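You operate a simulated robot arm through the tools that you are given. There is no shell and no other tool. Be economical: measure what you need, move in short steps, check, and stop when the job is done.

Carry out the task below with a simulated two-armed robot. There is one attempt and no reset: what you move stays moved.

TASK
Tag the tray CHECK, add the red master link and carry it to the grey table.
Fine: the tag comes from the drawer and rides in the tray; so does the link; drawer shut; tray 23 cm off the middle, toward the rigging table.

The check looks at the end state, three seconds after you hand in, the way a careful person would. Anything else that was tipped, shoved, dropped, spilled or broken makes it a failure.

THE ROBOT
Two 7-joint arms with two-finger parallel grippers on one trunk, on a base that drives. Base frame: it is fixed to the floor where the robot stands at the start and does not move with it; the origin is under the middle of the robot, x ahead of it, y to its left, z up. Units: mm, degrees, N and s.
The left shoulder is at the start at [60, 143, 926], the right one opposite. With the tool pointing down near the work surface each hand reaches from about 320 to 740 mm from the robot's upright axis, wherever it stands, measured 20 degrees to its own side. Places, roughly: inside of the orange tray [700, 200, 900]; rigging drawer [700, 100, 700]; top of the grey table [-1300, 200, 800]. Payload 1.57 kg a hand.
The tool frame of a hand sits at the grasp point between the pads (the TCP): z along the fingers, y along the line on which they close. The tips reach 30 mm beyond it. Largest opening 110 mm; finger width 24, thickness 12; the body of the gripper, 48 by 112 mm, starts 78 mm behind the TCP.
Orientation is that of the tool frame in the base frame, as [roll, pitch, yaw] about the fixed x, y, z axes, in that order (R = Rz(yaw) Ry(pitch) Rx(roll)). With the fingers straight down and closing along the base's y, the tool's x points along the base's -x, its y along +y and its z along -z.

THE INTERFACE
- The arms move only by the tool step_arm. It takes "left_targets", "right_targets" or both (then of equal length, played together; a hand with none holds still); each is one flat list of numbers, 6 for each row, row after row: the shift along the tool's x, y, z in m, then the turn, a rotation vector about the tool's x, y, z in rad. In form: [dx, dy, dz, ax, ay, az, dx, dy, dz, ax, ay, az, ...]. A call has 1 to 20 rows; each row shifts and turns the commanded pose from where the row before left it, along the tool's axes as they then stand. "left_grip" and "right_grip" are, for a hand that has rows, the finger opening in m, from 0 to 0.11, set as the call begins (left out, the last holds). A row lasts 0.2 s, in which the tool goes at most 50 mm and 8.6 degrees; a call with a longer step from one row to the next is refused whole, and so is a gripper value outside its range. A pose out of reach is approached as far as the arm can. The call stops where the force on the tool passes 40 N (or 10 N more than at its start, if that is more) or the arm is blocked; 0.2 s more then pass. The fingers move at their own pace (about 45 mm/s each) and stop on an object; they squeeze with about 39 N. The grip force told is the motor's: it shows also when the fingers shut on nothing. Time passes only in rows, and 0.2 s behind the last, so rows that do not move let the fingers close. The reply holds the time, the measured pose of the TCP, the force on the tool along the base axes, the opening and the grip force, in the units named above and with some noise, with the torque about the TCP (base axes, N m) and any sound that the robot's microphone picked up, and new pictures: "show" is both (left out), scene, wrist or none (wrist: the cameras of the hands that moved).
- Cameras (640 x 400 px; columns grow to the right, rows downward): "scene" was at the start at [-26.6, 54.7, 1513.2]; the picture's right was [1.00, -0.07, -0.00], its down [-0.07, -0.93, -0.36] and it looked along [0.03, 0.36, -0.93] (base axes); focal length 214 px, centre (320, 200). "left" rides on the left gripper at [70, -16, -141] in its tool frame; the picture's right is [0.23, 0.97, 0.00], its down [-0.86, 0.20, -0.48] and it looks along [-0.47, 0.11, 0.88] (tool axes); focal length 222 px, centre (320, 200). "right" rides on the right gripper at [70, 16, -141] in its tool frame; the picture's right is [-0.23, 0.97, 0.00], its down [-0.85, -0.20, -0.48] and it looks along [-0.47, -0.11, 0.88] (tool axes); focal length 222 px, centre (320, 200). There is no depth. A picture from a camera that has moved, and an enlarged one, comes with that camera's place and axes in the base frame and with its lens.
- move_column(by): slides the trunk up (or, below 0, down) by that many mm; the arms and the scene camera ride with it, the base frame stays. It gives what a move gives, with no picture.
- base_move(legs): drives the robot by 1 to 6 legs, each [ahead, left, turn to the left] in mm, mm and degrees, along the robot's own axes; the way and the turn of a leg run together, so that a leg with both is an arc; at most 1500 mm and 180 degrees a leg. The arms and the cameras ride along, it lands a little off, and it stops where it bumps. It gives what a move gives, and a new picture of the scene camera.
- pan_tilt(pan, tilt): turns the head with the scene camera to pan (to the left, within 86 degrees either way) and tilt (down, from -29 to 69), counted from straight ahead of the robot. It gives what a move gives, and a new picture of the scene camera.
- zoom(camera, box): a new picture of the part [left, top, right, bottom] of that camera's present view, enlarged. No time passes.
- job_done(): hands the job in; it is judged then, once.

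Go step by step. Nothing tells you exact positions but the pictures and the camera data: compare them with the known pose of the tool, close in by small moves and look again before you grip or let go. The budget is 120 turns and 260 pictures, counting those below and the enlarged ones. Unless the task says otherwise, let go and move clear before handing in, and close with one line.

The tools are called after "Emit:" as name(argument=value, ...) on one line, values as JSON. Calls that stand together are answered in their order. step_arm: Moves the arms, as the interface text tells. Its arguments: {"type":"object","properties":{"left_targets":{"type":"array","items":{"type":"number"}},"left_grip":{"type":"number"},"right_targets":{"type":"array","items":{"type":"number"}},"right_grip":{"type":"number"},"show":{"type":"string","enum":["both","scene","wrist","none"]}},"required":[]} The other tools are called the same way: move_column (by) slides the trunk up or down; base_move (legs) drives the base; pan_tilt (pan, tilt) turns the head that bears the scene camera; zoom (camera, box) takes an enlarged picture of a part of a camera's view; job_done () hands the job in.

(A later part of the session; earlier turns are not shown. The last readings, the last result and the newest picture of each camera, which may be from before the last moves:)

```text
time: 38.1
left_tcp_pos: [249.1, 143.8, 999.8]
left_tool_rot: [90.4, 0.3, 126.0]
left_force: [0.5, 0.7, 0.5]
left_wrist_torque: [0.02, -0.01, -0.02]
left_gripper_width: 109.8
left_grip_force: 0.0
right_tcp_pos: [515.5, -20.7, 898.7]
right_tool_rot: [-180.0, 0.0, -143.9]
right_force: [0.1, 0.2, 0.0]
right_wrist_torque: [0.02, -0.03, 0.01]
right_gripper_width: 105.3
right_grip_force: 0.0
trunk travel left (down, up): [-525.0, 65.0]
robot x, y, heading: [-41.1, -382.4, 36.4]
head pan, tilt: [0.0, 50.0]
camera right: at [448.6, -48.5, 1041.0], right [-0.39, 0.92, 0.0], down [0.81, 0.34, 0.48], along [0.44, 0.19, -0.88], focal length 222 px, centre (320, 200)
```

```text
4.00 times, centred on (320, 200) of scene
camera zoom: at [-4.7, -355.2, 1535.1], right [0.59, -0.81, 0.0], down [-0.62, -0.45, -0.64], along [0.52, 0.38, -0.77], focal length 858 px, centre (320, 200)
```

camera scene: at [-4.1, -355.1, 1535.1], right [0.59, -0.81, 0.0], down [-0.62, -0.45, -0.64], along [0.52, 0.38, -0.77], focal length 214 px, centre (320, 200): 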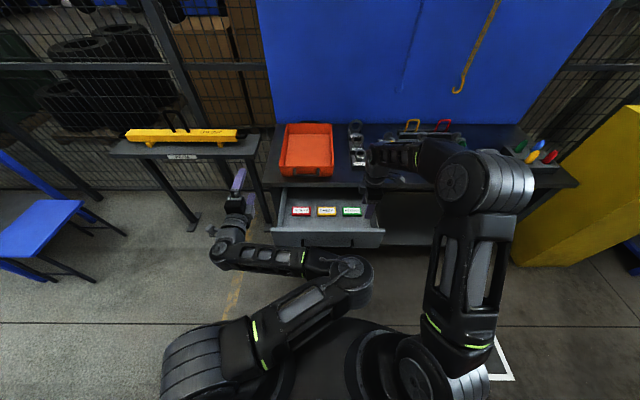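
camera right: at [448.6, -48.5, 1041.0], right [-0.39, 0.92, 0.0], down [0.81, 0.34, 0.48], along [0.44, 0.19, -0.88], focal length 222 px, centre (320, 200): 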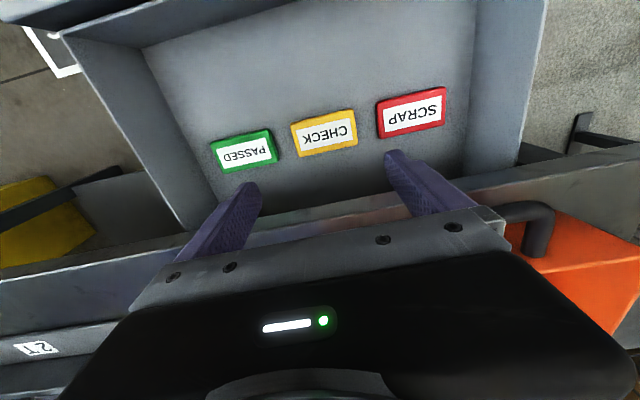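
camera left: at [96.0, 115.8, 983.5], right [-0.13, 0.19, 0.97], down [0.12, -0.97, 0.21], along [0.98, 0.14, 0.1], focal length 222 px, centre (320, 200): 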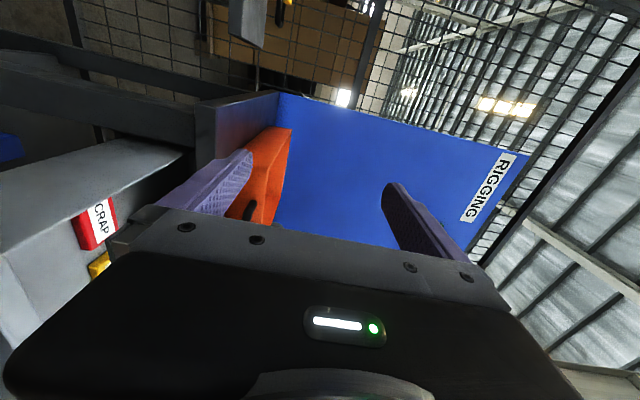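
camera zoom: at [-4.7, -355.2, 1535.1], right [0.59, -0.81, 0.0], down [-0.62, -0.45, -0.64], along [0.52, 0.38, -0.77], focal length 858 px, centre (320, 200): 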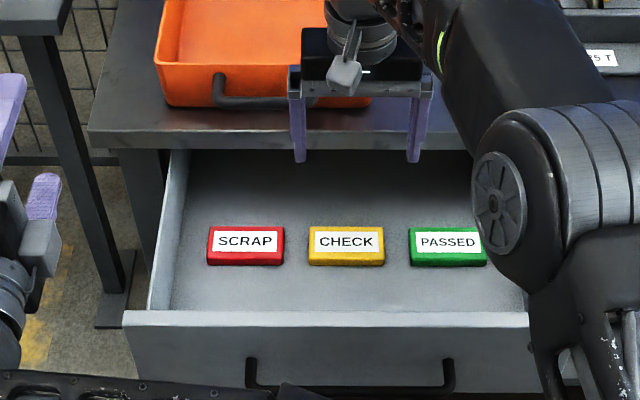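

Tag measures ~89 mm long, and the hand is about 6.5 mm too far right. Correct and descend to just above it.

Emit:
step_arm(right_targets=[0.002, 0.0065, 0, 0, 0, 0, 0, 0, 0.037, 0, 0, 0, 0, 0, 0.037, 0, 0, 0, 0, 0, 0.034, 0, 0, 0, 0, 0, 0, 0, 0, 0], right_grip=0.105, show="none")

Emit:
zoom(camera="right", box=[160, 60, 480, 260])

Emit:
zoom(camera="scene", box=[280, 170, 376, 230])

```text
time: 39.3
left_tcp_pos: [250.0, 142.9, 998.9]
left_tool_rot: [90.3, 0.2, 126.1]
left_force: [-0.5, -0.1, 0.4]
left_wrist_torque: [0.02, 0.0, 0.01]
left_gripper_width: 110.1
left_grip_force: 0.2
right_tcp_pos: [507.7, -16.6, 791.4]
right_tool_rot: [180.0, 0.0, -143.8]
right_force: [-0.7, 0.7, -0.7]
right_wrist_torque: [0.03, 0.0, 0.01]
right_gripper_width: 105.0
right_grip_force: 0.0
trunk travel left (down, up): [-525.0, 65.0]
robot x, y, heading: [-42.3, -383.0, 36.5]
head pan, tilt: [0.0, 50.0]
```

```text
2.00 times, centred on (320, 160) of right
camera zoom: at [442.2, -44.3, 932.3], right [-0.39, 0.92, 0.0], down [0.81, 0.34, 0.48], along [0.44, 0.19, -0.88], focal length 444 px, centre (320, 280)
```

zoom: 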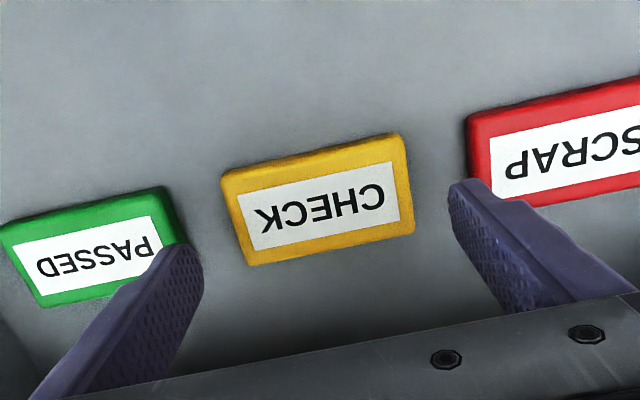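

```text
6.67 times, centred on (328, 200) of scene
camera zoom: at [-4.8, -355.2, 1535.2], right [0.59, -0.81, 0.0], down [-0.62, -0.45, -0.64], along [0.52, 0.38, -0.77], focal length 1430 px, centre (267, 200)
```

zoom: 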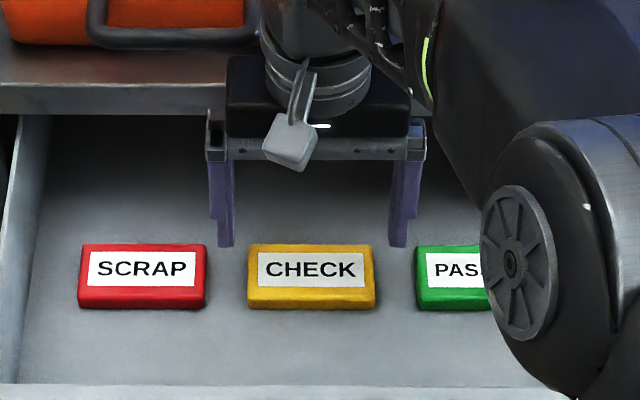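

Aligned within ~1 mm in both views. Descend in small steps.

Emit:
step_arm(right_targets=[0, 0, 0.012, 0, 0, 0, 0, 0, 0.012, 0, 0, 0, 0, 0, 0.01, 0, 0, 0, 0, 0, 0.008, 0, 0, 0], show="none")

Emit:
zoom(camera="right", box=[160, 60, 480, 260])

Emit:
zoom(camera="scene", box=[280, 170, 376, 230])

```text
time: 40.3
left_tcp_pos: [249.7, 144.5, 996.8]
left_tool_rot: [90.6, 0.0, 126.3]
left_force: [0.0, 0.0, -0.2]
left_wrist_torque: [0.02, -0.03, -0.03]
left_gripper_width: 110.1
left_grip_force: 0.0
right_tcp_pos: [512.2, -16.4, 751.4]
right_tool_rot: [179.9, 0.1, -144.1]
right_force: [-0.3, -0.1, 0.3]
right_wrist_torque: [0.01, 0.01, 0.01]
right_gripper_width: 105.1
right_grip_force: 0.0
trunk travel left (down, up): [-525.0, 65.0]
robot x, y, heading: [-45.5, -382.4, 36.3]
head pan, tilt: [0.0, 50.0]
```

```text
2.00 times, centred on (320, 160) of right
camera zoom: at [445.4, -44.7, 892.2], right [-0.39, 0.92, 0.0], down [0.81, 0.34, 0.48], along [0.44, 0.19, -0.88], focal length 444 px, centre (320, 280)
```

zoom: 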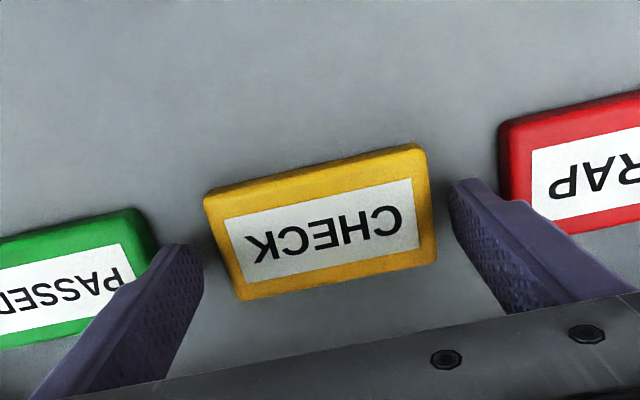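

```text
6.67 times, centred on (328, 200) of scene
camera zoom: at [-4.6, -355.2, 1535.1], right [0.59, -0.81, 0.0], down [-0.62, -0.45, -0.64], along [0.52, 0.38, -0.77], focal length 1430 px, centre (267, 200)
```

zoom: 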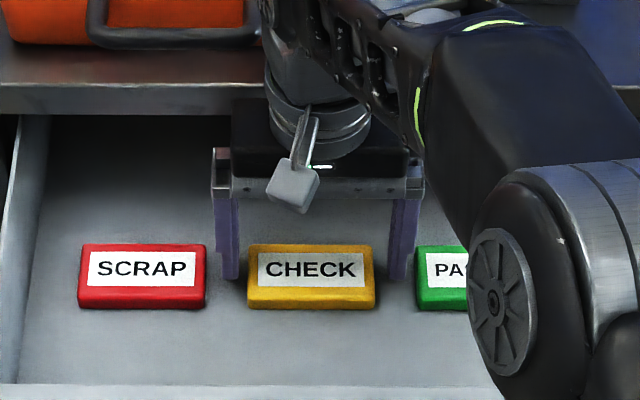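

Emit:
step_arm(right_targets=[0, 0, 0.004, 0, 0, 0, 0, 0, 0.003, 0, 0, 0, 0, 0, 0.003, 0, 0, 0, 0, 0, 0.002, 0, 0, 0], show="none")

Emit:
zoom(camera="scene", box=[280, 170, 376, 230])

```text
time: 41.3
left_tcp_pos: [249.3, 144.0, 997.2]
left_tool_rot: [90.6, -0.2, 126.4]
left_force: [0.4, -0.2, 0.2]
left_wrist_torque: [0.02, -0.02, -0.03]
left_gripper_width: 109.8
left_grip_force: 0.1
right_tcp_pos: [514.0, -16.5, 741.8]
right_tool_rot: [179.9, 0.4, -144.2]
right_force: [0.3, 0.2, 0.3]
right_wrist_torque: [0.01, 0.0, -0.01]
right_gripper_width: 104.9
right_grip_force: 0.1
trunk travel left (down, up): [-525.0, 65.0]
robot x, y, heading: [-43.4, -378.3, 36.1]
head pan, tilt: [0.0, 50.0]
```

```text
6.67 times, centred on (328, 200) of scene
camera zoom: at [-4.6, -355.2, 1535.1], right [0.59, -0.81, 0.0], down [-0.62, -0.45, -0.64], along [0.52, 0.38, -0.77], focal length 1430 px, centre (267, 200)
```

zoom: 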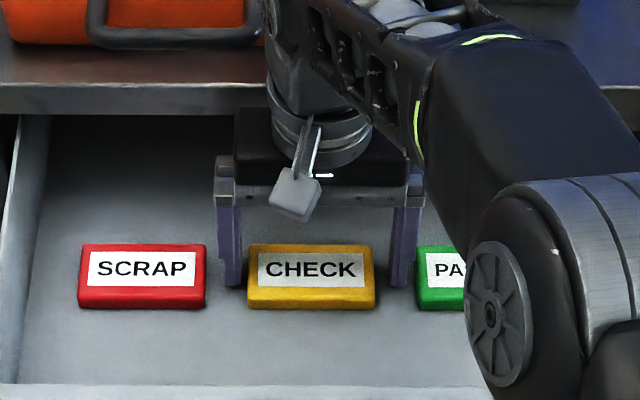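

Tips are ~4 mm above the drawer floor beside the tag. Close.

Emit:
step_arm(right_targets=[0, 0, 0, 0, 0, 0, 0, 0, 0, 0, 0, 0, 0, 0, 0, 0, 0, 0, 0, 0, 0, 0, 0, 0], right_grip=0.06, show="none")

Emit:
zoom(camera="right", box=[160, 60, 480, 260])

```text
time: 42.3
left_tcp_pos: [248.2, 145.7, 996.7]
left_tool_rot: [90.6, -0.1, 126.4]
left_force: [0.8, -0.3, -0.4]
left_wrist_torque: [-0.01, -0.01, -0.01]
left_gripper_width: 109.9
left_grip_force: 0.0
right_tcp_pos: [514.5, -16.9, 742.0]
right_tool_rot: [179.8, 0.2, -144.2]
right_force: [0.7, 1.3, 2.6]
right_wrist_torque: [0.03, 0.02, -0.01]
right_gripper_width: 88.9
right_grip_force: 39.4
trunk travel left (down, up): [-525.0, 65.0]
robot x, y, heading: [-39.4, -381.3, 36.5]
head pan, tilt: [0.0, 50.0]
```

```text
2.00 times, centred on (320, 160) of right
camera zoom: at [447.2, -45.2, 882.2], right [-0.39, 0.92, 0.0], down [0.81, 0.34, 0.48], along [0.44, 0.19, -0.88], focal length 444 px, centre (320, 280)
```

zoom: 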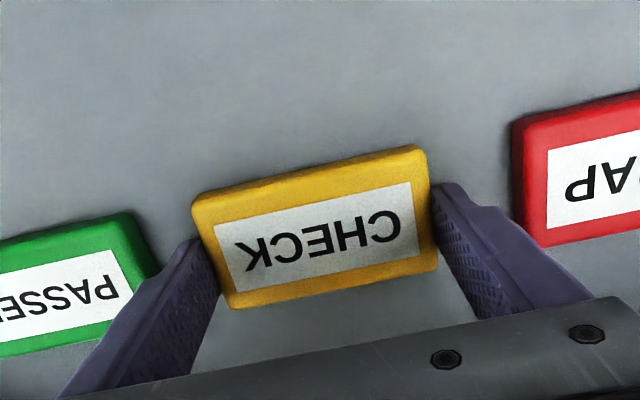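

The tag is held firmly. Lift it straight out.

Emit:
step_arm(right_targets=[0, 0, -0.02, 0, 0, 0, 0, 0, -0.04, 0, 0, 0, 0, 0, -0.04, 0, 0, 0, 0, 0, -0.04, 0, 0, 0, 0, 0, -0.04, 0, 0, 0, 0, 0, -0.04, 0, 0, 0, 0, 0, -0.04, 0, 0, 0, 0, 0, -0.02, 0, 0, 0])

Emit:
zoom(camera="scene", box=[240, 110, 400, 210])

```text
time: 44.1
left_tcp_pos: [250.2, 143.8, 999.8]
left_tool_rot: [90.4, 0.2, 126.1]
left_force: [-0.4, 0.0, -0.3]
left_wrist_torque: [0.01, -0.02, -0.03]
left_gripper_width: 109.8
left_grip_force: 0.1
right_tcp_pos: [509.8, -18.1, 937.4]
right_tool_rot: [180.0, 0.1, -143.8]
right_force: [0.1, -1.0, -0.9]
right_wrist_torque: [0.01, 0.01, 0.01]
right_gripper_width: 88.9
right_grip_force: 38.8
right hand out of reach, approached as far as the arm can: row 6, 7, 8
trunk travel left (down, up): [-525.0, 65.0]
robot x, y, heading: [-44.2, -382.0, 36.4]
head pan, tilt: [0.0, 50.0]
camera scene: at [-4.5, -355.1, 1535.1], right [0.59, -0.81, 0.0], down [-0.62, -0.45, -0.64], along [0.52, 0.38, -0.77], focal length 214 px, centre (320, 200)
camera right: at [444.0, -46.6, 1078.1], right [-0.39, 0.92, 0.0], down [0.81, 0.34, 0.48], along [0.44, 0.19, -0.88], focal length 222 px, centre (320, 200)
```

scene: 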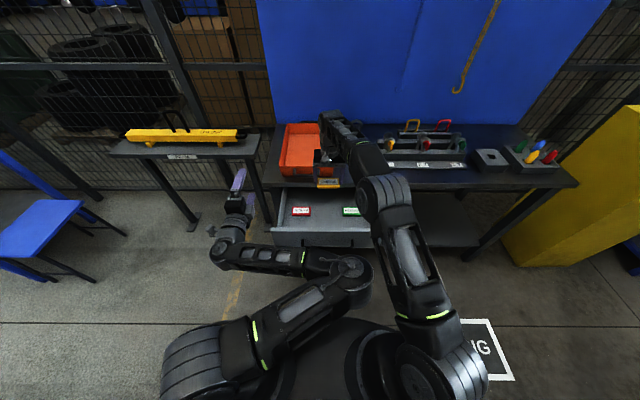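
right: 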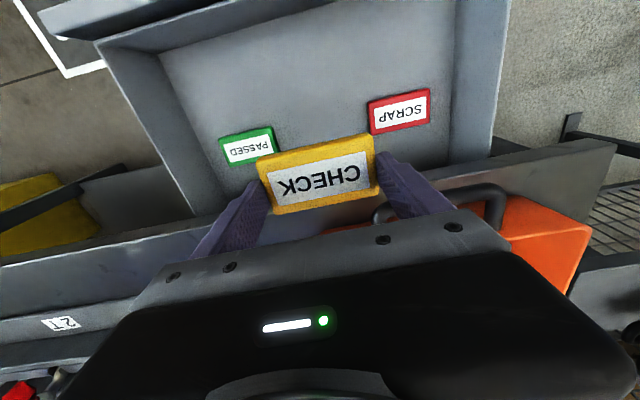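

```text
4.00 times, centred on (320, 160) of scene
camera zoom: at [-4.5, -355.1, 1535.1], right [0.59, -0.81, 0.0], down [-0.62, -0.45, -0.64], along [0.52, 0.38, -0.77], focal length 858 px, centre (320, 360)
```

zoom: 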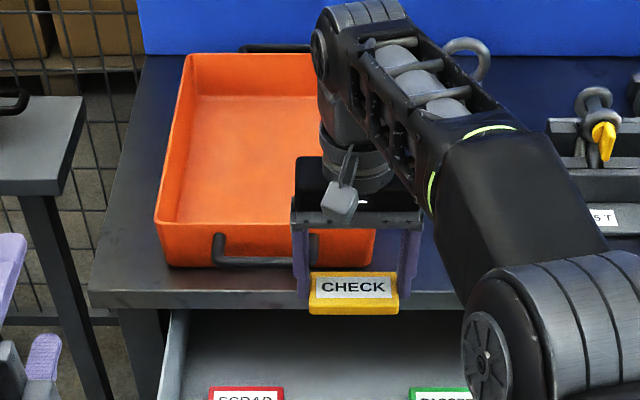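

Tag CHECK is out. I raise the trunk for clearance, swing the right hand aside, and back off so the left hand can close the drawer.

Emit:
move_column(by=60)

Emit:
step_arm(right_targets=[0.01, -0.035, 0, 0, 0, 0, 0.015, -0.035, 0, 0, 0, 0, 0.015, -0.035, 0, 0, 0, 0, 0.02, -0.035, 0, 0, 0, 0, 0.02, -0.03, 0, 0, 0, 0, 0.02, -0.02, 0, 0, 0, 0], show="none")

Emit:
base_move(legs=[[-190, 0, 0]])

```text
time: 45.1
left_tcp_pos: [249.9, 143.9, 1058.2]
left_tool_rot: [90.4, 0.2, 126.1]
left_force: [0.9, -0.3, 0.0]
left_wrist_torque: [-0.02, 0.03, -0.02]
left_gripper_width: 109.7
left_grip_force: 0.2
right_tcp_pos: [511.1, -18.3, 995.2]
right_tool_rot: [-179.9, 0.0, -143.8]
right_force: [0.4, -0.6, 0.1]
right_wrist_torque: [-0.02, -0.02, 0.0]
right_gripper_width: 88.9
right_grip_force: 38.8
trunk travel left (down, up): [-585.0, 5.0]
robot x, y, heading: [-42.9, -378.4, 36.4]
head pan, tilt: [0.0, 50.0]
```

```text
time: 46.5
left_tcp_pos: [250.8, 142.8, 1059.7]
left_tool_rot: [90.3, 0.2, 126.0]
left_force: [1.1, -0.1, -0.1]
left_wrist_torque: [0.01, -0.03, -0.05]
left_gripper_width: 109.9
left_grip_force: 0.0
right_tcp_pos: [543.0, -231.0, 998.8]
right_tool_rot: [179.9, 0.1, -143.8]
right_force: [0.7, 0.0, -0.8]
right_wrist_torque: [0.02, 0.0, -0.01]
right_gripper_width: 88.9
right_grip_force: 39.2
trunk travel left (down, up): [-585.0, 5.0]
robot x, y, heading: [-43.9, -378.2, 36.1]
head pan, tilt: [0.0, 50.0]
```

```text
time: 48.0
left_tcp_pos: [100.0, 31.9, 1059.2]
left_tool_rot: [90.2, 0.1, 125.9]
left_force: [0.4, -0.1, -0.4]
left_wrist_torque: [0.01, -0.01, -0.04]
left_gripper_width: 110.2
left_grip_force: 0.0
right_tcp_pos: [391.5, -342.3, 1000.5]
right_tool_rot: [179.9, 0.1, -144.0]
right_force: [-0.6, -1.3, -0.1]
right_wrist_torque: [0.02, 0.0, 0.0]
right_gripper_width: 88.7
right_grip_force: 39.5
trunk travel left (down, up): [-585.0, 5.0]
robot x, y, heading: [-195.6, -490.7, 36.0]
head pan, tilt: [0.0, 50.0]
camera scene: at [-156.0, -466.0, 1595.2], right [0.59, -0.81, 0.0], down [-0.62, -0.45, -0.64], along [0.52, 0.38, -0.77], focal length 214 px, centre (320, 200)
```

scene: 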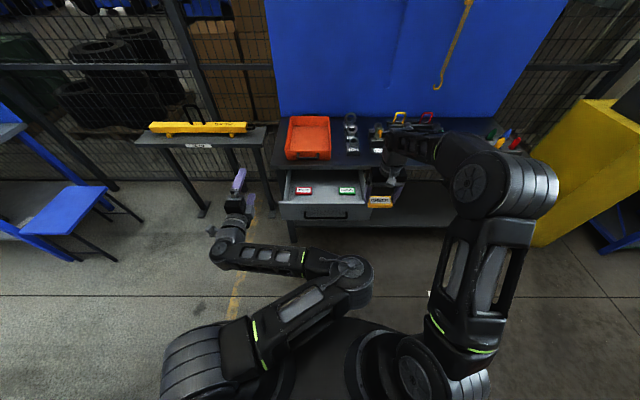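

Emit:
step_arm(left_targets=[-0.0276, -0.0302, -0.0005, 0, 0, 0, -0.0276, -0.0302, -0.0005, 0, 0, 0, -0.0276, -0.0302, -0.0005, 0, 0, 0, -0.0276, -0.0302, -0.0005, 0, 0, 0, -0.0276, -0.0302, -0.0005, 0, 0, 0, -0.0276, -0.0302, -0.0005, 0, 0, 0, -0.0276, -0.0302, -0.0005, 0, 0, 0, -0.0276, -0.0302, -0.0005, 0, 0, 0, -0.0276, -0.0302, -0.0005, 0, 0, 0, -0.0276, -0.0302, -0.0005, 0, 0, 0])

```text
time: 50.2
left_tcp_pos: [258.2, -196.7, 758.4]
left_tool_rot: [90.4, 0.2, 126.0]
left_force: [-0.2, -1.0, 0.2]
left_wrist_torque: [0.02, 0.0, -0.04]
left_gripper_width: 110.1
left_grip_force: 0.1
right_tcp_pos: [392.2, -341.9, 998.1]
right_tool_rot: [-179.9, 0.1, -144.1]
right_force: [-0.3, -0.1, 0.9]
right_wrist_torque: [-0.03, 0.01, -0.02]
right_gripper_width: 88.7
right_grip_force: 39.2
trunk travel left (down, up): [-585.0, 5.0]
robot x, y, heading: [-190.6, -494.5, 35.8]
head pan, tilt: [0.0, 50.0]
camera scene: at [-154.4, -465.2, 1595.2], right [0.59, -0.81, 0.0], down [-0.62, -0.45, -0.64], along [0.52, 0.38, -0.77], focal length 214 px, centre (320, 200)
camera left: at [104.3, -224.1, 743.0], right [-0.13, 0.19, 0.97], down [0.12, -0.97, 0.21], along [0.98, 0.14, 0.1], focal length 222 px, centre (320, 200)
```

scene: 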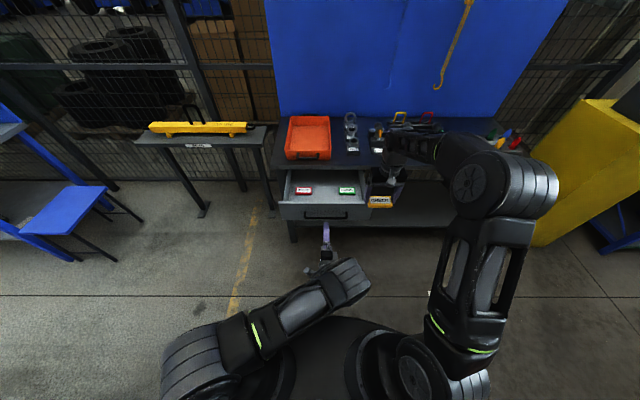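
left: 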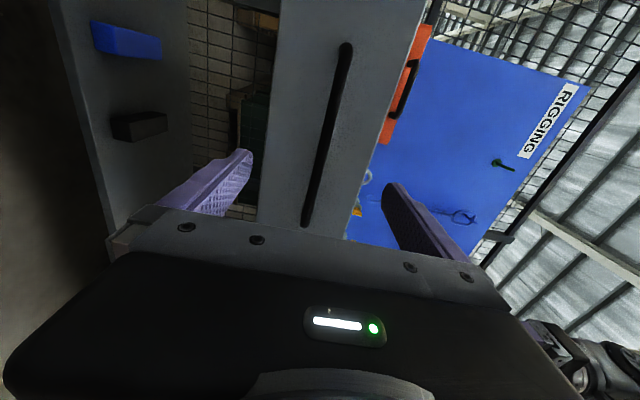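

Emit:
step_arm(left_targets=[0, 0, 0.03, 0, 0, 0, 0, 0, 0.03, 0, 0, 0, 0, 0, 0.019, 0, 0, 0, 0, 0, 0, 0, 0, 0, 0, 0, 0, 0, 0, 0], show="wrist")

Emit:
step_arm(left_targets=[0, 0, 0, 0, 0, 0, 0, 0, 0, 0, 0, 0, 0, 0, 0, 0, 0, 0, 0, 0, 0, 0, 0, 0, 0, 0, 0, 0, 0, 0, 0, 0, 0, 0, 0, 0, 0, 0, 0, 0, 0, 0], left_grip=0, show="wrist")

```text
time: 51.4
left_tcp_pos: [323.3, -148.7, 757.4]
left_tool_rot: [90.3, 0.3, 126.0]
left_force: [-0.2, -0.5, -0.5]
left_wrist_torque: [-0.01, 0.01, -0.01]
left_gripper_width: 109.8
left_grip_force: 0.0
right_tcp_pos: [392.8, -341.1, 998.4]
right_tool_rot: [180.0, 0.1, -144.0]
right_force: [0.5, -0.4, -0.5]
right_wrist_torque: [-0.02, -0.03, -0.01]
right_gripper_width: 88.9
right_grip_force: 38.8
trunk travel left (down, up): [-585.0, 5.0]
robot x, y, heading: [-190.6, -488.6, 36.0]
head pan, tilt: [0.0, 50.0]
camera left: at [168.6, -176.2, 741.4], right [-0.13, 0.19, 0.97], down [0.12, -0.97, 0.21], along [0.98, 0.14, 0.1], focal length 222 px, centre (320, 200)
```

left: 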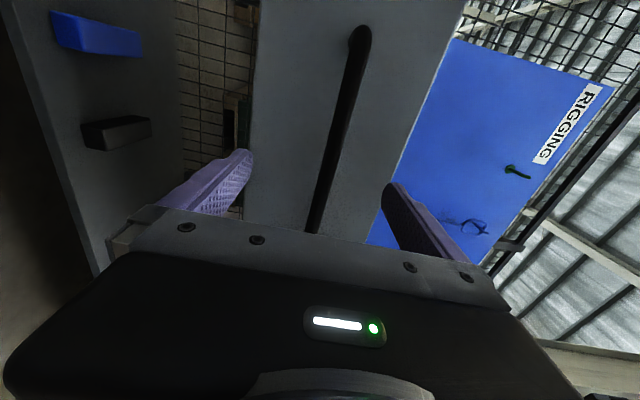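

```text
time: 53.0
left_tcp_pos: [322.4, -149.6, 761.0]
left_tool_rot: [90.0, 0.2, 125.9]
left_force: [-0.5, 2.7, 14.3]
left_wrist_torque: [0.4, -0.03, 0.14]
left_gripper_width: 11.9
left_grip_force: 25.6
right_tcp_pos: [392.4, -341.8, 1000.3]
right_tool_rot: [180.0, 0.1, -144.1]
right_force: [0.6, -0.3, -1.4]
right_wrist_torque: [0.02, 0.0, 0.0]
right_gripper_width: 88.6
right_grip_force: 39.3
trunk travel left (down, up): [-585.0, 5.0]
robot x, y, heading: [-193.2, -489.4, 36.3]
head pan, tilt: [0.0, 50.0]
camera left: at [168.9, -176.1, 743.4], right [-0.14, 0.19, 0.97], down [0.11, -0.97, 0.2], along [0.98, 0.14, 0.11], focal length 222 px, centre (320, 200)
```

left: 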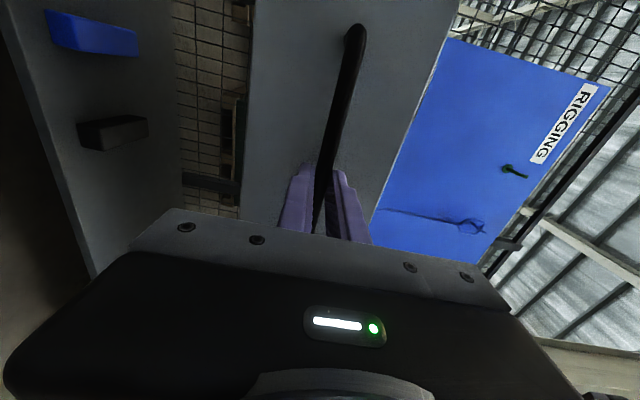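

Drive forward to close most of the way.

Emit:
base_move(legs=[[228, 0, 0]])

```text
time: 54.7
left_tcp_pos: [509.3, -14.2, 759.8]
left_tool_rot: [89.9, 0.3, 125.9]
left_force: [-9.7, 11.9, 26.6]
left_wrist_torque: [0.45, -0.21, 0.38]
left_gripper_width: 11.6
left_grip_force: 29.7
right_tcp_pos: [575.7, -209.6, 999.2]
right_tool_rot: [-179.9, 0.2, -144.3]
right_force: [-0.5, -0.5, 0.2]
right_wrist_torque: [-0.03, 0.01, 0.02]
right_gripper_width: 88.7
right_grip_force: 39.1
trunk travel left (down, up): [-585.0, 5.0]
robot x, y, heading: [-8.5, -356.1, 35.5]
head pan, tilt: [0.0, 50.0]
camera scene: at [28.2, -330.2, 1595.3], right [0.59, -0.81, 0.0], down [-0.62, -0.45, -0.64], along [0.52, 0.38, -0.77], focal length 214 px, centre (320, 200)
```

scene: 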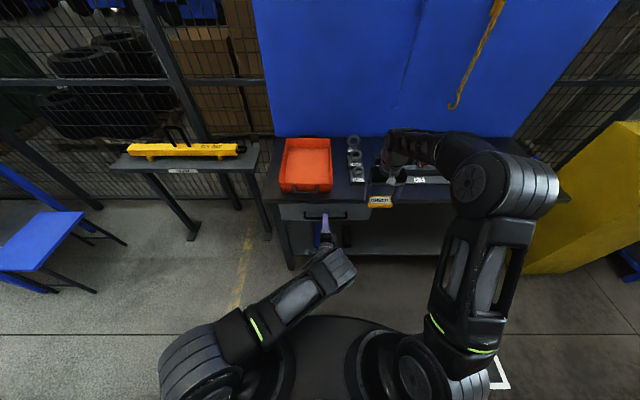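

Emit:
step_arm(left_targets=[0, 0, 0.005, 0, 0, 0, 0, 0, 0.005, 0, 0, 0, 0, 0, 0.005, 0, 0, 0], show="wrist")

Emit:
zoom(camera="scene", box=[250, 130, 410, 230])

```text
time: 55.5
left_tcp_pos: [519.1, -7.1, 759.4]
left_tool_rot: [89.7, 0.1, 125.8]
left_force: [-24.2, -12.2, 12.2]
left_wrist_torque: [0.25, -0.05, 0.04]
left_gripper_width: 11.6
left_grip_force: 29.1
right_tcp_pos: [575.8, -210.2, 1000.3]
right_tool_rot: [179.9, 0.2, -144.2]
right_force: [0.0, 0.5, -0.7]
right_wrist_torque: [0.01, -0.01, -0.03]
right_gripper_width: 88.5
right_grip_force: 39.2
trunk travel left (down, up): [-585.0, 5.0]
robot x, y, heading: [-9.3, -356.7, 35.9]
head pan, tilt: [0.0, 50.0]
camera left: at [364.5, -34.4, 743.1], right [-0.14, 0.18, 0.97], down [0.11, -0.97, 0.2], along [0.98, 0.14, 0.11], focal length 222 px, centre (320, 200)
```

left: 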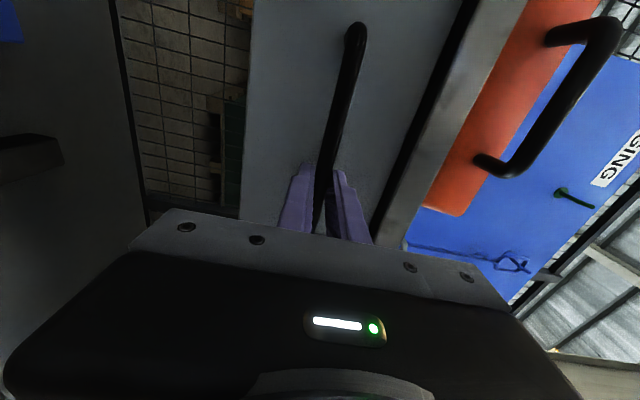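

```text
4.00 times, centred on (330, 180) of scene
camera zoom: at [26.9, -332.8, 1595.3], right [0.59, -0.81, 0.0], down [-0.62, -0.45, -0.64], along [0.52, 0.38, -0.76], focal length 858 px, centre (280, 280)
```

zoom: 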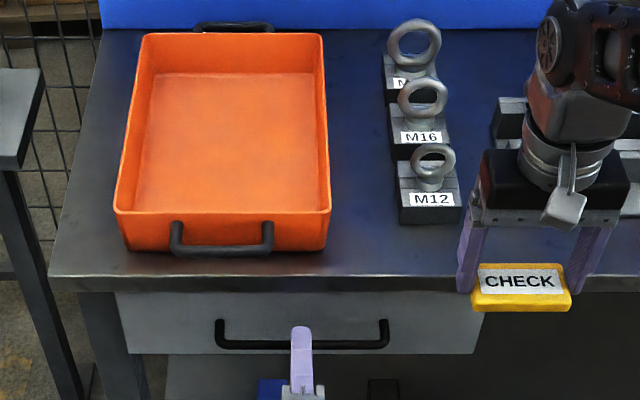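

The drawer is shut (force built up at the same place as at the start). Release and bring the left hand up and out to the left.

Emit:
step_arm(left_targets=[0, 0, -0.003, 0, 0, 0, 0, 0, 0, 0, 0, 0, 0, 0, 0, 0, 0, 0, 0, 0, 0, 0, 0, 0, 0, 0, 0, 0, 0, 0, 0, 0, -0.03, 0, 0, 0, 0, 0, -0.03, 0, 0, 0, 0, 0, -0.02, 0, 0, 0, 0.025, 0.03, 0, 0, 0, 0, 0.025, 0.03, 0, 0, 0, 0, 0.025, 0.03, 0, 0, 0, 0, 0.025, 0.03, 0, 0, 0, 0, 0.025, 0.03, 0, 0, 0, 0, 0.025, 0.03, 0, 0, 0, 0, 0.025, 0.03, 0, 0, 0, 0, 0.025, 0.03, 0, 0, 0, 0, 0.025, 0.03, 0, 0, 0, 0, 0.025, 0.03, 0, 0, 0, 0], left_grip=0.11, show="scene")

Emit:
zoom(camera="scene", box=[250, 130, 410, 230])

```text
time: 59.3
left_tcp_pos: [308.6, 147.5, 1060.7]
left_tool_rot: [89.8, 0.0, 125.9]
left_force: [-0.7, 0.2, 0.3]
left_wrist_torque: [-0.01, 0.02, 0.01]
left_gripper_width: 110.0
left_grip_force: 0.0
right_tcp_pos: [579.4, -210.0, 999.1]
right_tool_rot: [180.0, 0.1, -144.2]
right_force: [-0.4, -0.4, -0.5]
right_wrist_torque: [0.05, 0.0, -0.03]
right_gripper_width: 89.1
right_grip_force: 38.8
trunk travel left (down, up): [-585.0, 5.0]
robot x, y, heading: [-6.8, -358.8, 36.1]
head pan, tilt: [0.0, 50.0]
camera scene: at [31.5, -332.0, 1595.1], right [0.59, -0.81, 0.0], down [-0.62, -0.45, -0.64], along [0.52, 0.38, -0.77], focal length 214 px, centre (320, 200)
```

scene: 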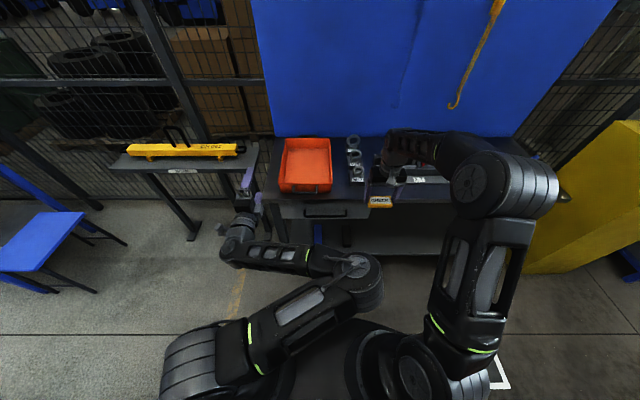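

```text
4.00 times, centred on (330, 180) of scene
camera zoom: at [31.5, -332.0, 1595.1], right [0.59, -0.81, 0.0], down [-0.62, -0.45, -0.64], along [0.52, 0.38, -0.77], focal length 858 px, centre (280, 280)
```

zoom: 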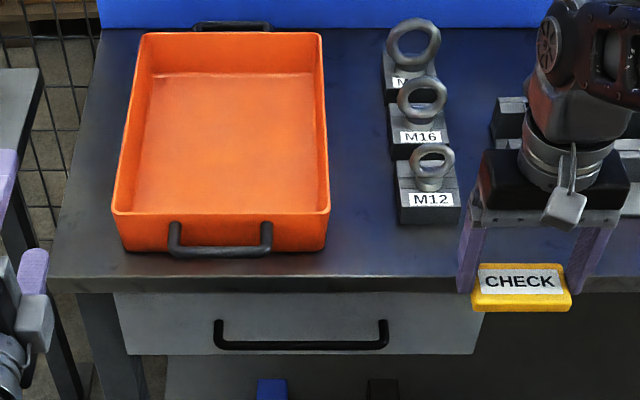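

Drawer looks shut. Now drive nearer so the tray is within reach, with the right hand drawn back a bit.

Emit:
step_arm(right_targets=[0.02, 0, 0, 0, 0, 0, 0.02, 0, 0, 0, 0, 0], show="none")

Emit:
base_move(legs=[[160, 0, 0]])

Emit:
zoom(camera="scene", box=[250, 170, 410, 270])

```text
time: 59.9
left_tcp_pos: [308.5, 148.1, 1059.6]
left_tool_rot: [90.1, 0.2, 125.9]
left_force: [-0.8, 0.5, 0.1]
left_wrist_torque: [0.01, -0.02, 0.0]
left_gripper_width: 109.8
left_grip_force: 0.1
right_tcp_pos: [545.9, -232.7, 998.1]
right_tool_rot: [-179.9, 0.1, -144.2]
right_force: [0.1, -0.3, 0.1]
right_wrist_torque: [0.01, -0.02, -0.03]
right_gripper_width: 88.5
right_grip_force: 38.6
trunk travel left (down, up): [-585.0, 5.0]
robot x, y, heading: [-8.4, -356.4, 35.9]
head pan, tilt: [0.0, 50.0]
```

```text
time: 61.4
left_tcp_pos: [441.1, 242.4, 1059.7]
left_tool_rot: [90.0, 0.0, 125.8]
left_force: [-0.2, 0.1, -1.1]
left_wrist_torque: [0.0, -0.02, 0.0]
left_gripper_width: 110.2
left_grip_force: 0.2
right_tcp_pos: [677.8, -138.7, 998.5]
right_tool_rot: [-179.9, -0.1, -144.3]
right_force: [1.2, 1.0, -1.2]
right_wrist_torque: [-0.02, 0.01, -0.02]
right_gripper_width: 88.8
right_grip_force: 39.2
trunk travel left (down, up): [-585.0, 5.0]
robot x, y, heading: [124.0, -265.6, 35.8]
head pan, tilt: [0.0, 50.0]
camera scene: at [163.3, -235.2, 1595.1], right [0.58, -0.81, 0.0], down [-0.62, -0.45, -0.64], along [0.52, 0.38, -0.77], focal length 214 px, centre (320, 200)
```

scene: 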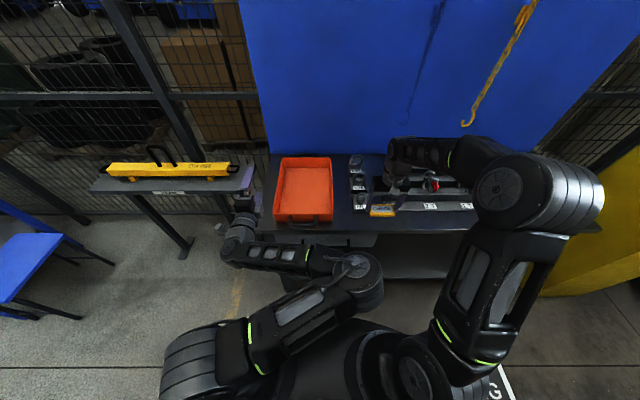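

```text
4.00 times, centred on (330, 220) of scene
camera zoom: at [163.3, -235.2, 1595.1], right [0.58, -0.81, 0.0], down [-0.62, -0.45, -0.64], along [0.52, 0.38, -0.77], focal length 858 px, centre (280, 120)
```

zoom: 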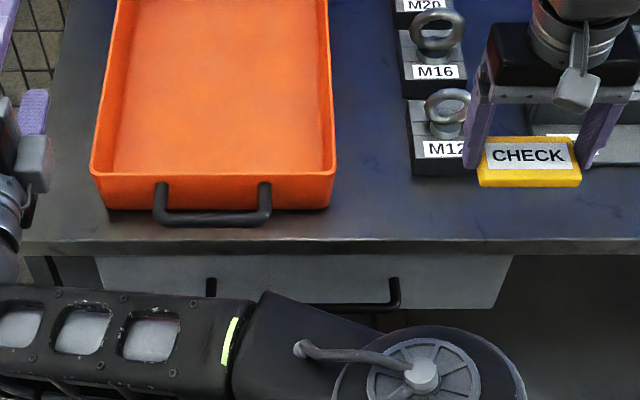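

Tray centre is near x' 692, y' 64, rim about z 940. I raise the tag and carry it over the tray's rear half.

Emit:
step_arm(right_targets=[0, 0, -0.04, 0, 0, 0, -0.0212, 0.0285, 0, 0, 0, 0, -0.0212, 0.0285, 0, 0, 0, 0, -0.0212, 0.0285, 0, 0, 0, 0, -0.0212, 0.0285, 0, 0, 0, 0, -0.0212, 0.0285, 0, 0, 0, 0, -0.0212, 0.0285, 0, 0, 0, 0, -0.0212, 0.0285, 0, 0, 0, 0, -0.0212, 0.0285, 0, 0, 0, 0, -0.0212, 0.0285, 0, 0, 0, 0, -0.0212, 0.0285, 0, 0, 0, 0])

Emit:
zoom(camera="scene", box=[250, 130, 410, 230])

```text
time: 63.8
left_tcp_pos: [438.0, 243.3, 1059.2]
left_tool_rot: [90.0, 0.1, 125.8]
left_force: [-1.2, -0.1, 0.2]
left_wrist_torque: [0.0, -0.03, -0.09]
left_gripper_width: 110.1
left_grip_force: 0.0
right_tcp_pos: [679.7, 71.1, 1038.0]
right_tool_rot: [-180.0, 0.2, -144.3]
right_force: [0.0, -0.2, -0.9]
right_wrist_torque: [-0.05, -0.02, 0.01]
right_gripper_width: 88.8
right_grip_force: 39.1
right hand out of reach, approached as far as the arm can: row 7, 8, 9, 10, 11
trunk travel left (down, up): [-585.0, 5.0]
robot x, y, heading: [122.3, -258.7, 35.6]
head pan, tilt: [0.0, 50.0]
camera scene: at [160.8, -234.3, 1595.1], right [0.58, -0.81, 0.0], down [-0.62, -0.45, -0.64], along [0.52, 0.37, -0.77], focal length 214 px, centre (320, 200)
camera right: at [612.0, 44.0, 1178.4], right [-0.38, 0.92, 0.0], down [0.81, 0.34, 0.48], along [0.44, 0.18, -0.88], focal length 222 px, centre (320, 200)
```

scene: 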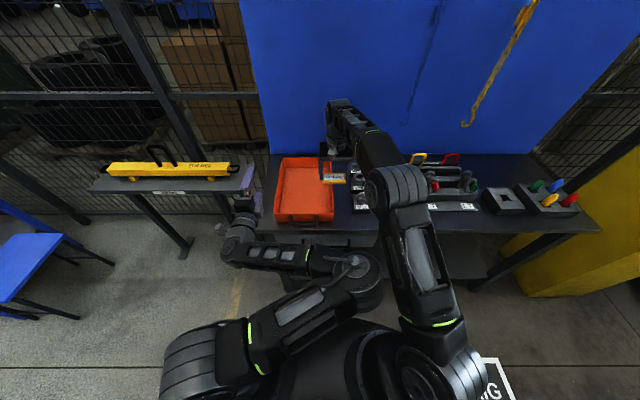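
right: 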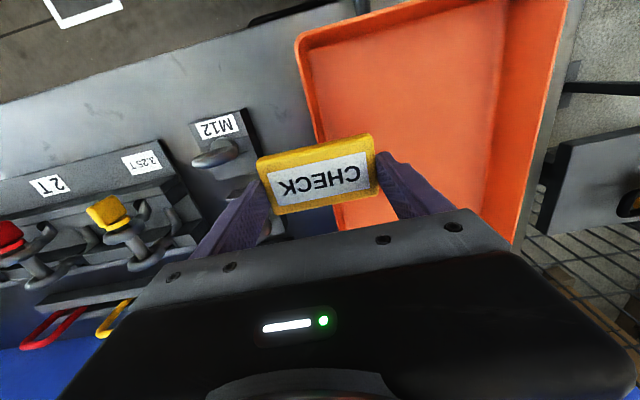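

```text
4.00 times, centred on (330, 180) of scene
camera zoom: at [160.8, -234.3, 1595.1], right [0.58, -0.81, 0.0], down [-0.62, -0.45, -0.64], along [0.52, 0.37, -0.77], focal length 858 px, centre (280, 280)
```

zoom: 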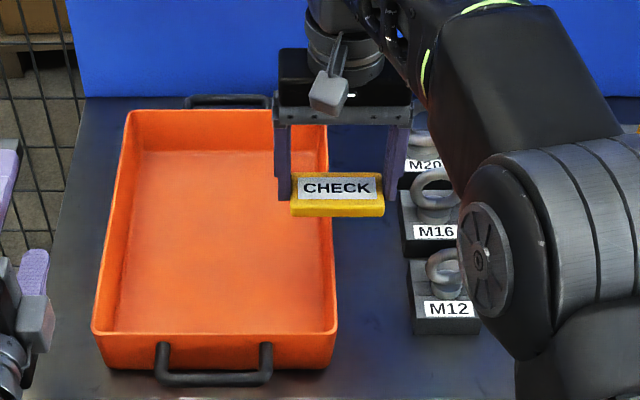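

The arm is at its reach limit, so I strafe the base left to carry the tag over the tray.

Emit:
base_move(legs=[[0, 112, 0]])

Emit:
zoom(camera="scene", box=[270, 130, 430, 230])

```text
time: 65.0
left_tcp_pos: [374.1, 332.2, 1058.3]
left_tool_rot: [90.0, 0.2, 125.7]
left_force: [-1.3, 0.4, 0.0]
left_wrist_torque: [0.01, 0.02, -0.04]
left_gripper_width: 109.9
left_grip_force: 0.2
right_tcp_pos: [614.3, 160.5, 1037.4]
right_tool_rot: [-179.9, 0.2, -144.2]
right_force: [-1.3, 1.0, -0.5]
right_wrist_torque: [-0.03, 0.0, 0.01]
right_gripper_width: 88.8
right_grip_force: 38.8
trunk travel left (down, up): [-585.0, 5.0]
robot x, y, heading: [59.4, -177.0, 35.6]
head pan, tilt: [0.0, 50.0]
camera scene: at [96.0, -144.4, 1595.1], right [0.58, -0.81, 0.0], down [-0.62, -0.45, -0.64], along [0.52, 0.37, -0.77], focal length 214 px, centre (320, 200)
```

scene: 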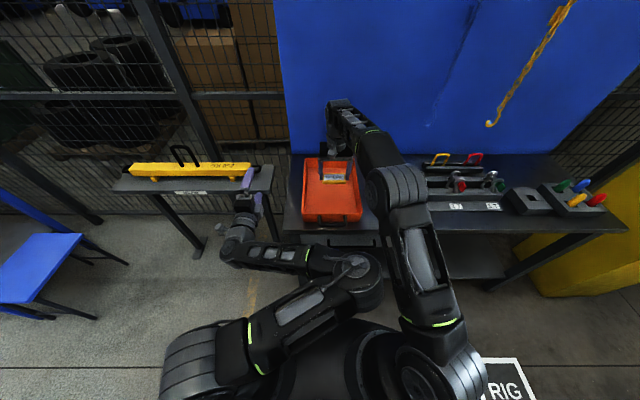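

```text
4.00 times, centred on (350, 180) of scene
camera zoom: at [96.0, -144.4, 1595.1], right [0.58, -0.81, 0.0], down [-0.62, -0.45, -0.64], along [0.52, 0.37, -0.77], focal length 858 px, centre (200, 280)
```

zoom: 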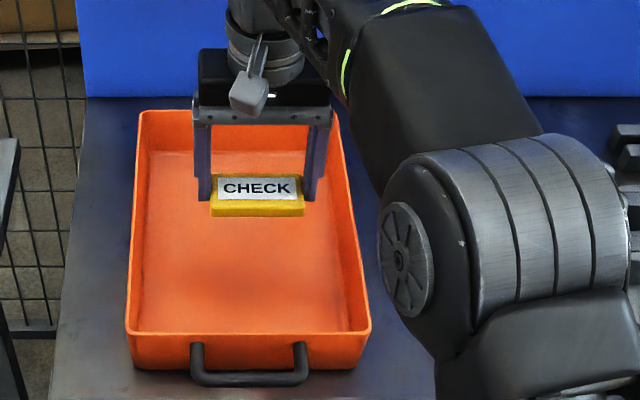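

Tag is over the tray, laterally centred. Descend partway and check the elbow against the eye bolts.

Emit:
step_arm(right_targets=[0, 0, 0.03, 0, 0, 0, 0, 0, 0.03, 0, 0, 0, 0, 0, 0.03, 0, 0, 0])

Emit:
zoom(camera="scene", box=[270, 130, 430, 230])

```text
time: 65.8
left_tcp_pos: [374.9, 332.0, 1059.1]
left_tool_rot: [90.0, 0.1, 125.7]
left_force: [-0.8, -0.2, 0.6]
left_wrist_torque: [0.0, -0.02, 0.03]
left_gripper_width: 109.9
left_grip_force: 0.2
right_tcp_pos: [614.5, 158.6, 947.0]
right_tool_rot: [-179.9, 0.2, -144.3]
right_force: [0.4, 0.2, -1.1]
right_wrist_torque: [0.02, -0.01, 0.0]
right_gripper_width: 88.8
right_grip_force: 38.5
trunk travel left (down, up): [-585.0, 5.0]
robot x, y, heading: [59.9, -172.4, 35.5]
head pan, tilt: [0.0, 50.0]
camera scene: at [97.4, -145.8, 1595.1], right [0.58, -0.81, 0.0], down [-0.62, -0.45, -0.64], along [0.52, 0.38, -0.77], focal length 214 px, centre (320, 200)
camera right: at [547.7, 131.5, 1088.3], right [-0.38, 0.92, 0.0], down [0.81, 0.34, 0.48], along [0.44, 0.19, -0.88], focal length 222 px, centre (320, 200)
```

scene: 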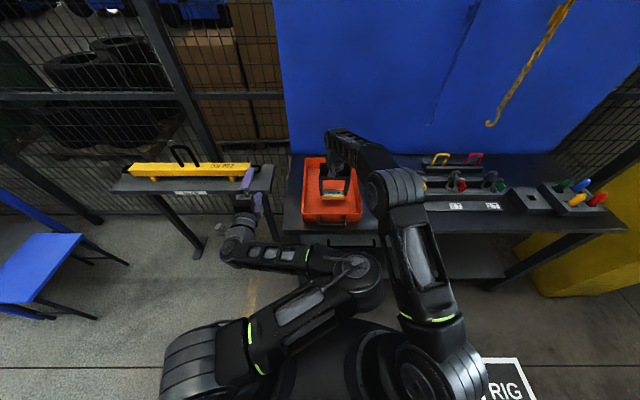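
right: 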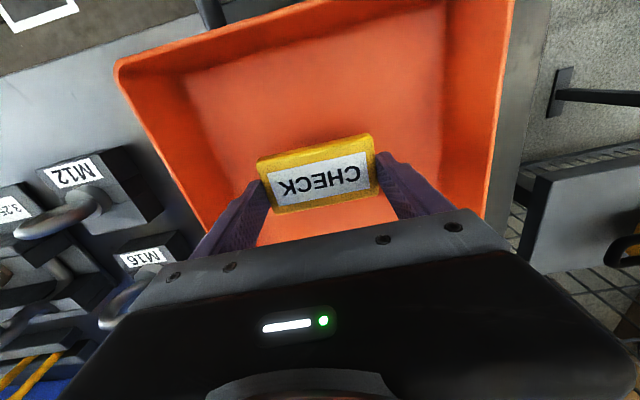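

```text
4.00 times, centred on (350, 180) of scene
camera zoom: at [97.4, -145.8, 1595.1], right [0.58, -0.81, 0.0], down [-0.62, -0.45, -0.64], along [0.52, 0.38, -0.77], focal length 858 px, centre (200, 280)
```

zoom: 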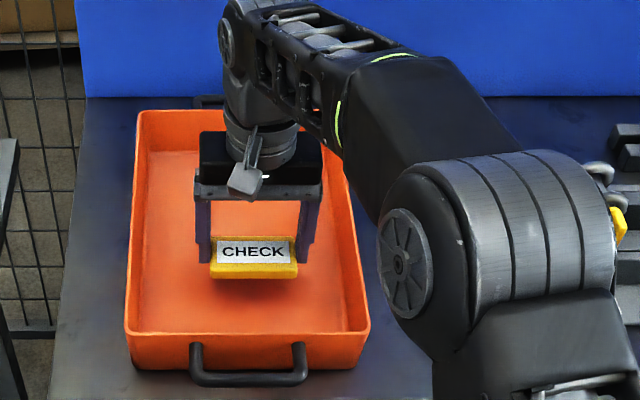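

Elbow stays high. Shift the tag 60 mm rearward, then lower until it touches the tray floor.

Emit:
step_arm(right_targets=[-0.03, 0.005, 0, 0, 0, 0, -0.03, 0.005, 0, 0, 0, 0, 0, 0, 0.02, 0, 0, 0, 0, 0, 0.015, 0, 0, 0, 0, 0, 0.01, 0, 0, 0], show="wrist")

Emit:
zoom(camera="scene", box=[270, 130, 430, 230])

```text
time: 67.0
left_tcp_pos: [368.7, 338.3, 1051.9]
left_tool_rot: [90.9, -1.3, 126.5]
left_force: [0.1, 0.8, -0.6]
left_wrist_torque: [0.03, -0.01, 0.0]
left_gripper_width: 110.3
left_grip_force: 0.0
right_tcp_pos: [651.9, 182.3, 911.5]
right_tool_rot: [179.6, 1.1, -145.2]
right_force: [0.4, 0.6, 0.3]
right_wrist_torque: [0.02, 0.02, -0.05]
right_gripper_width: 88.7
right_grip_force: 39.3
right hand out of reach, approached as far as the arm can: row 2
trunk travel left (down, up): [-585.0, 5.0]
robot x, y, heading: [59.1, -168.9, 35.7]
head pan, tilt: [0.0, 50.0]
camera right: at [583.9, 154.0, 1051.2], right [-0.37, 0.93, 0.01], down [0.81, 0.32, 0.49], along [0.45, 0.19, -0.87], focal length 222 px, centre (320, 200)
```

right: 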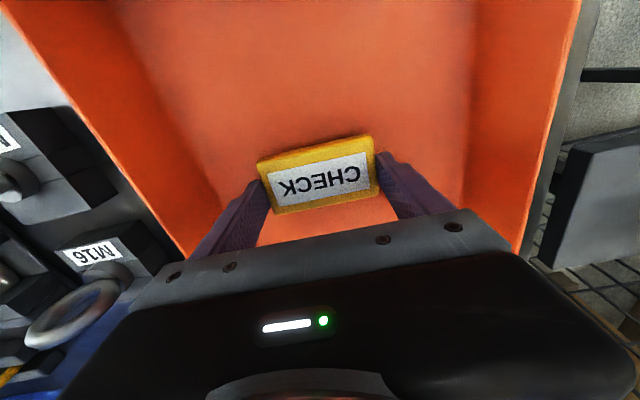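

```text
4.00 times, centred on (350, 180) of scene
camera zoom: at [97.5, -145.8, 1595.1], right [0.58, -0.81, 0.0], down [-0.62, -0.45, -0.64], along [0.52, 0.38, -0.77], focal length 858 px, centre (200, 280)
```

zoom: 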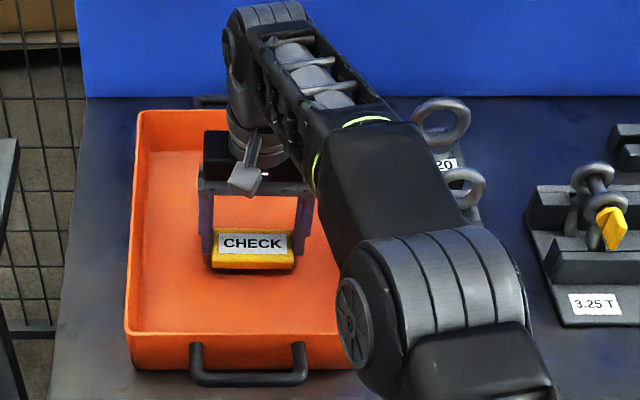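

Emit:
step_arm(right_targets=[0, 0, 0.005, 0, 0, 0, 0, 0, 0, 0, 0, 0], show="scene")

```text
time: 67.6
left_tcp_pos: [368.5, 337.9, 1051.2]
left_tool_rot: [90.8, -1.3, 126.6]
left_force: [0.5, -0.3, 0.2]
left_wrist_torque: [0.0, 0.0, 0.03]
left_gripper_width: 110.0
left_grip_force: 0.0
right_tcp_pos: [653.5, 181.8, 906.8]
right_tool_rot: [179.6, 1.0, -145.3]
right_force: [-0.6, -0.6, -0.3]
right_wrist_torque: [0.0, 0.0, -0.01]
right_gripper_width: 89.2
right_grip_force: 38.9
trunk travel left (down, up): [-585.0, 5.0]
robot x, y, heading: [62.7, -172.8, 35.6]
head pan, tilt: [0.0, 50.0]
camera scene: at [97.0, -146.1, 1595.1], right [0.58, -0.81, 0.0], down [-0.62, -0.45, -0.64], along [0.52, 0.38, -0.77], focal length 214 px, centre (320, 200)
```

scene: 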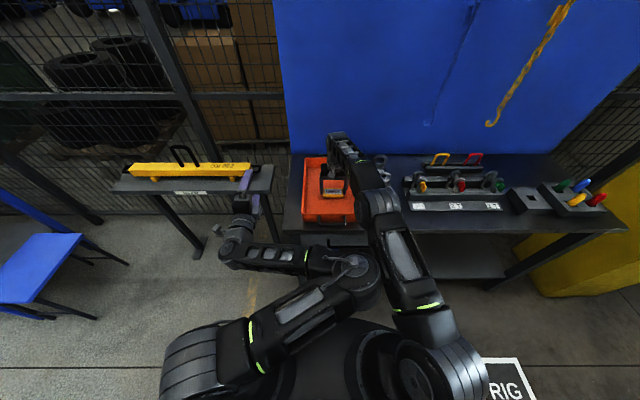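

The right arm leans lightly on the left elbow; nothing else is near. I finish lowering the tag in small steps.

Emit:
step_arm(right_targets=[0, 0, 0.008, 0, 0, 0, 0, 0, 0.006, 0, 0, 0, 0, 0, 0.004, 0, 0, 0, 0, 0, 0.003, 0, 0, 0], show="none")

Emit:
zoom(camera="scene", box=[290, 150, 370, 200])

Emit:
zoom(camera="right", box=[160, 60, 480, 260])

```text
time: 68.6
left_tcp_pos: [366.7, 338.1, 1052.5]
left_tool_rot: [90.8, -1.3, 126.6]
left_force: [-0.3, 0.1, 0.3]
left_wrist_torque: [0.04, 0.01, -0.03]
left_gripper_width: 109.8
left_grip_force: 0.1
right_tcp_pos: [657.7, 184.1, 897.7]
right_tool_rot: [179.4, 2.1, -145.5]
right_force: [-2.0, -1.4, 18.8]
right_wrist_torque: [-0.47, 0.15, -0.1]
right_gripper_width: 88.9
right_grip_force: 38.7
trunk travel left (down, up): [-585.0, 5.0]
robot x, y, heading: [63.4, -170.0, 35.5]
head pan, tilt: [0.0, 50.0]
stopped in row 4 (right hand): the force on the tool passed its limit at 42 N (the readings are from after the stop); the commanded pose is now the measured one
```

```text
8.00 times, centred on (330, 175) of scene
camera zoom: at [95.8, -146.7, 1595.0], right [0.58, -0.81, 0.0], down [-0.62, -0.45, -0.64], along [0.52, 0.38, -0.77], focal length 1716 px, centre (240, 400)
```

zoom: 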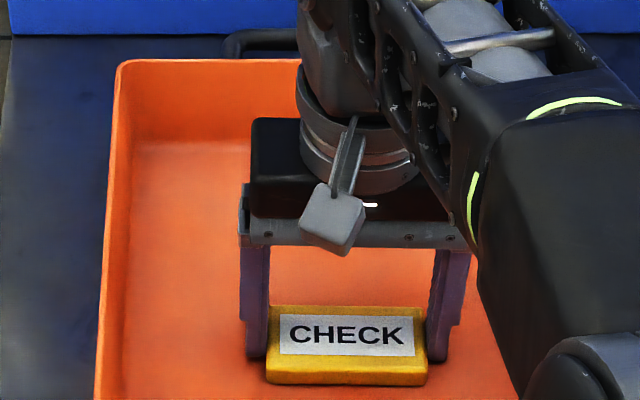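

```text
2.00 times, centred on (320, 160) of right
camera zoom: at [587.1, 154.0, 1035.7], right [-0.36, 0.93, 0.02], down [0.81, 0.31, 0.51], along [0.47, 0.2, -0.86], focal length 444 px, centre (320, 280)
```

zoom: 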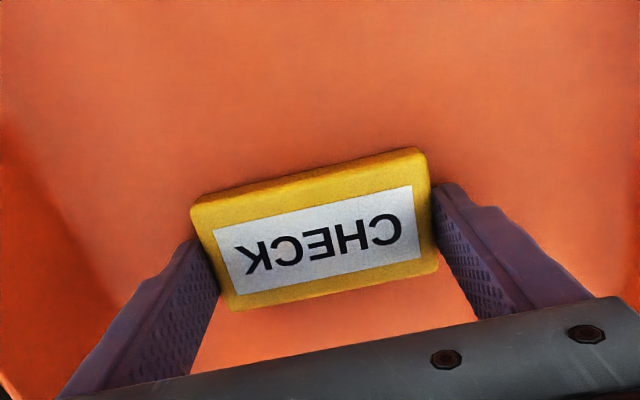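

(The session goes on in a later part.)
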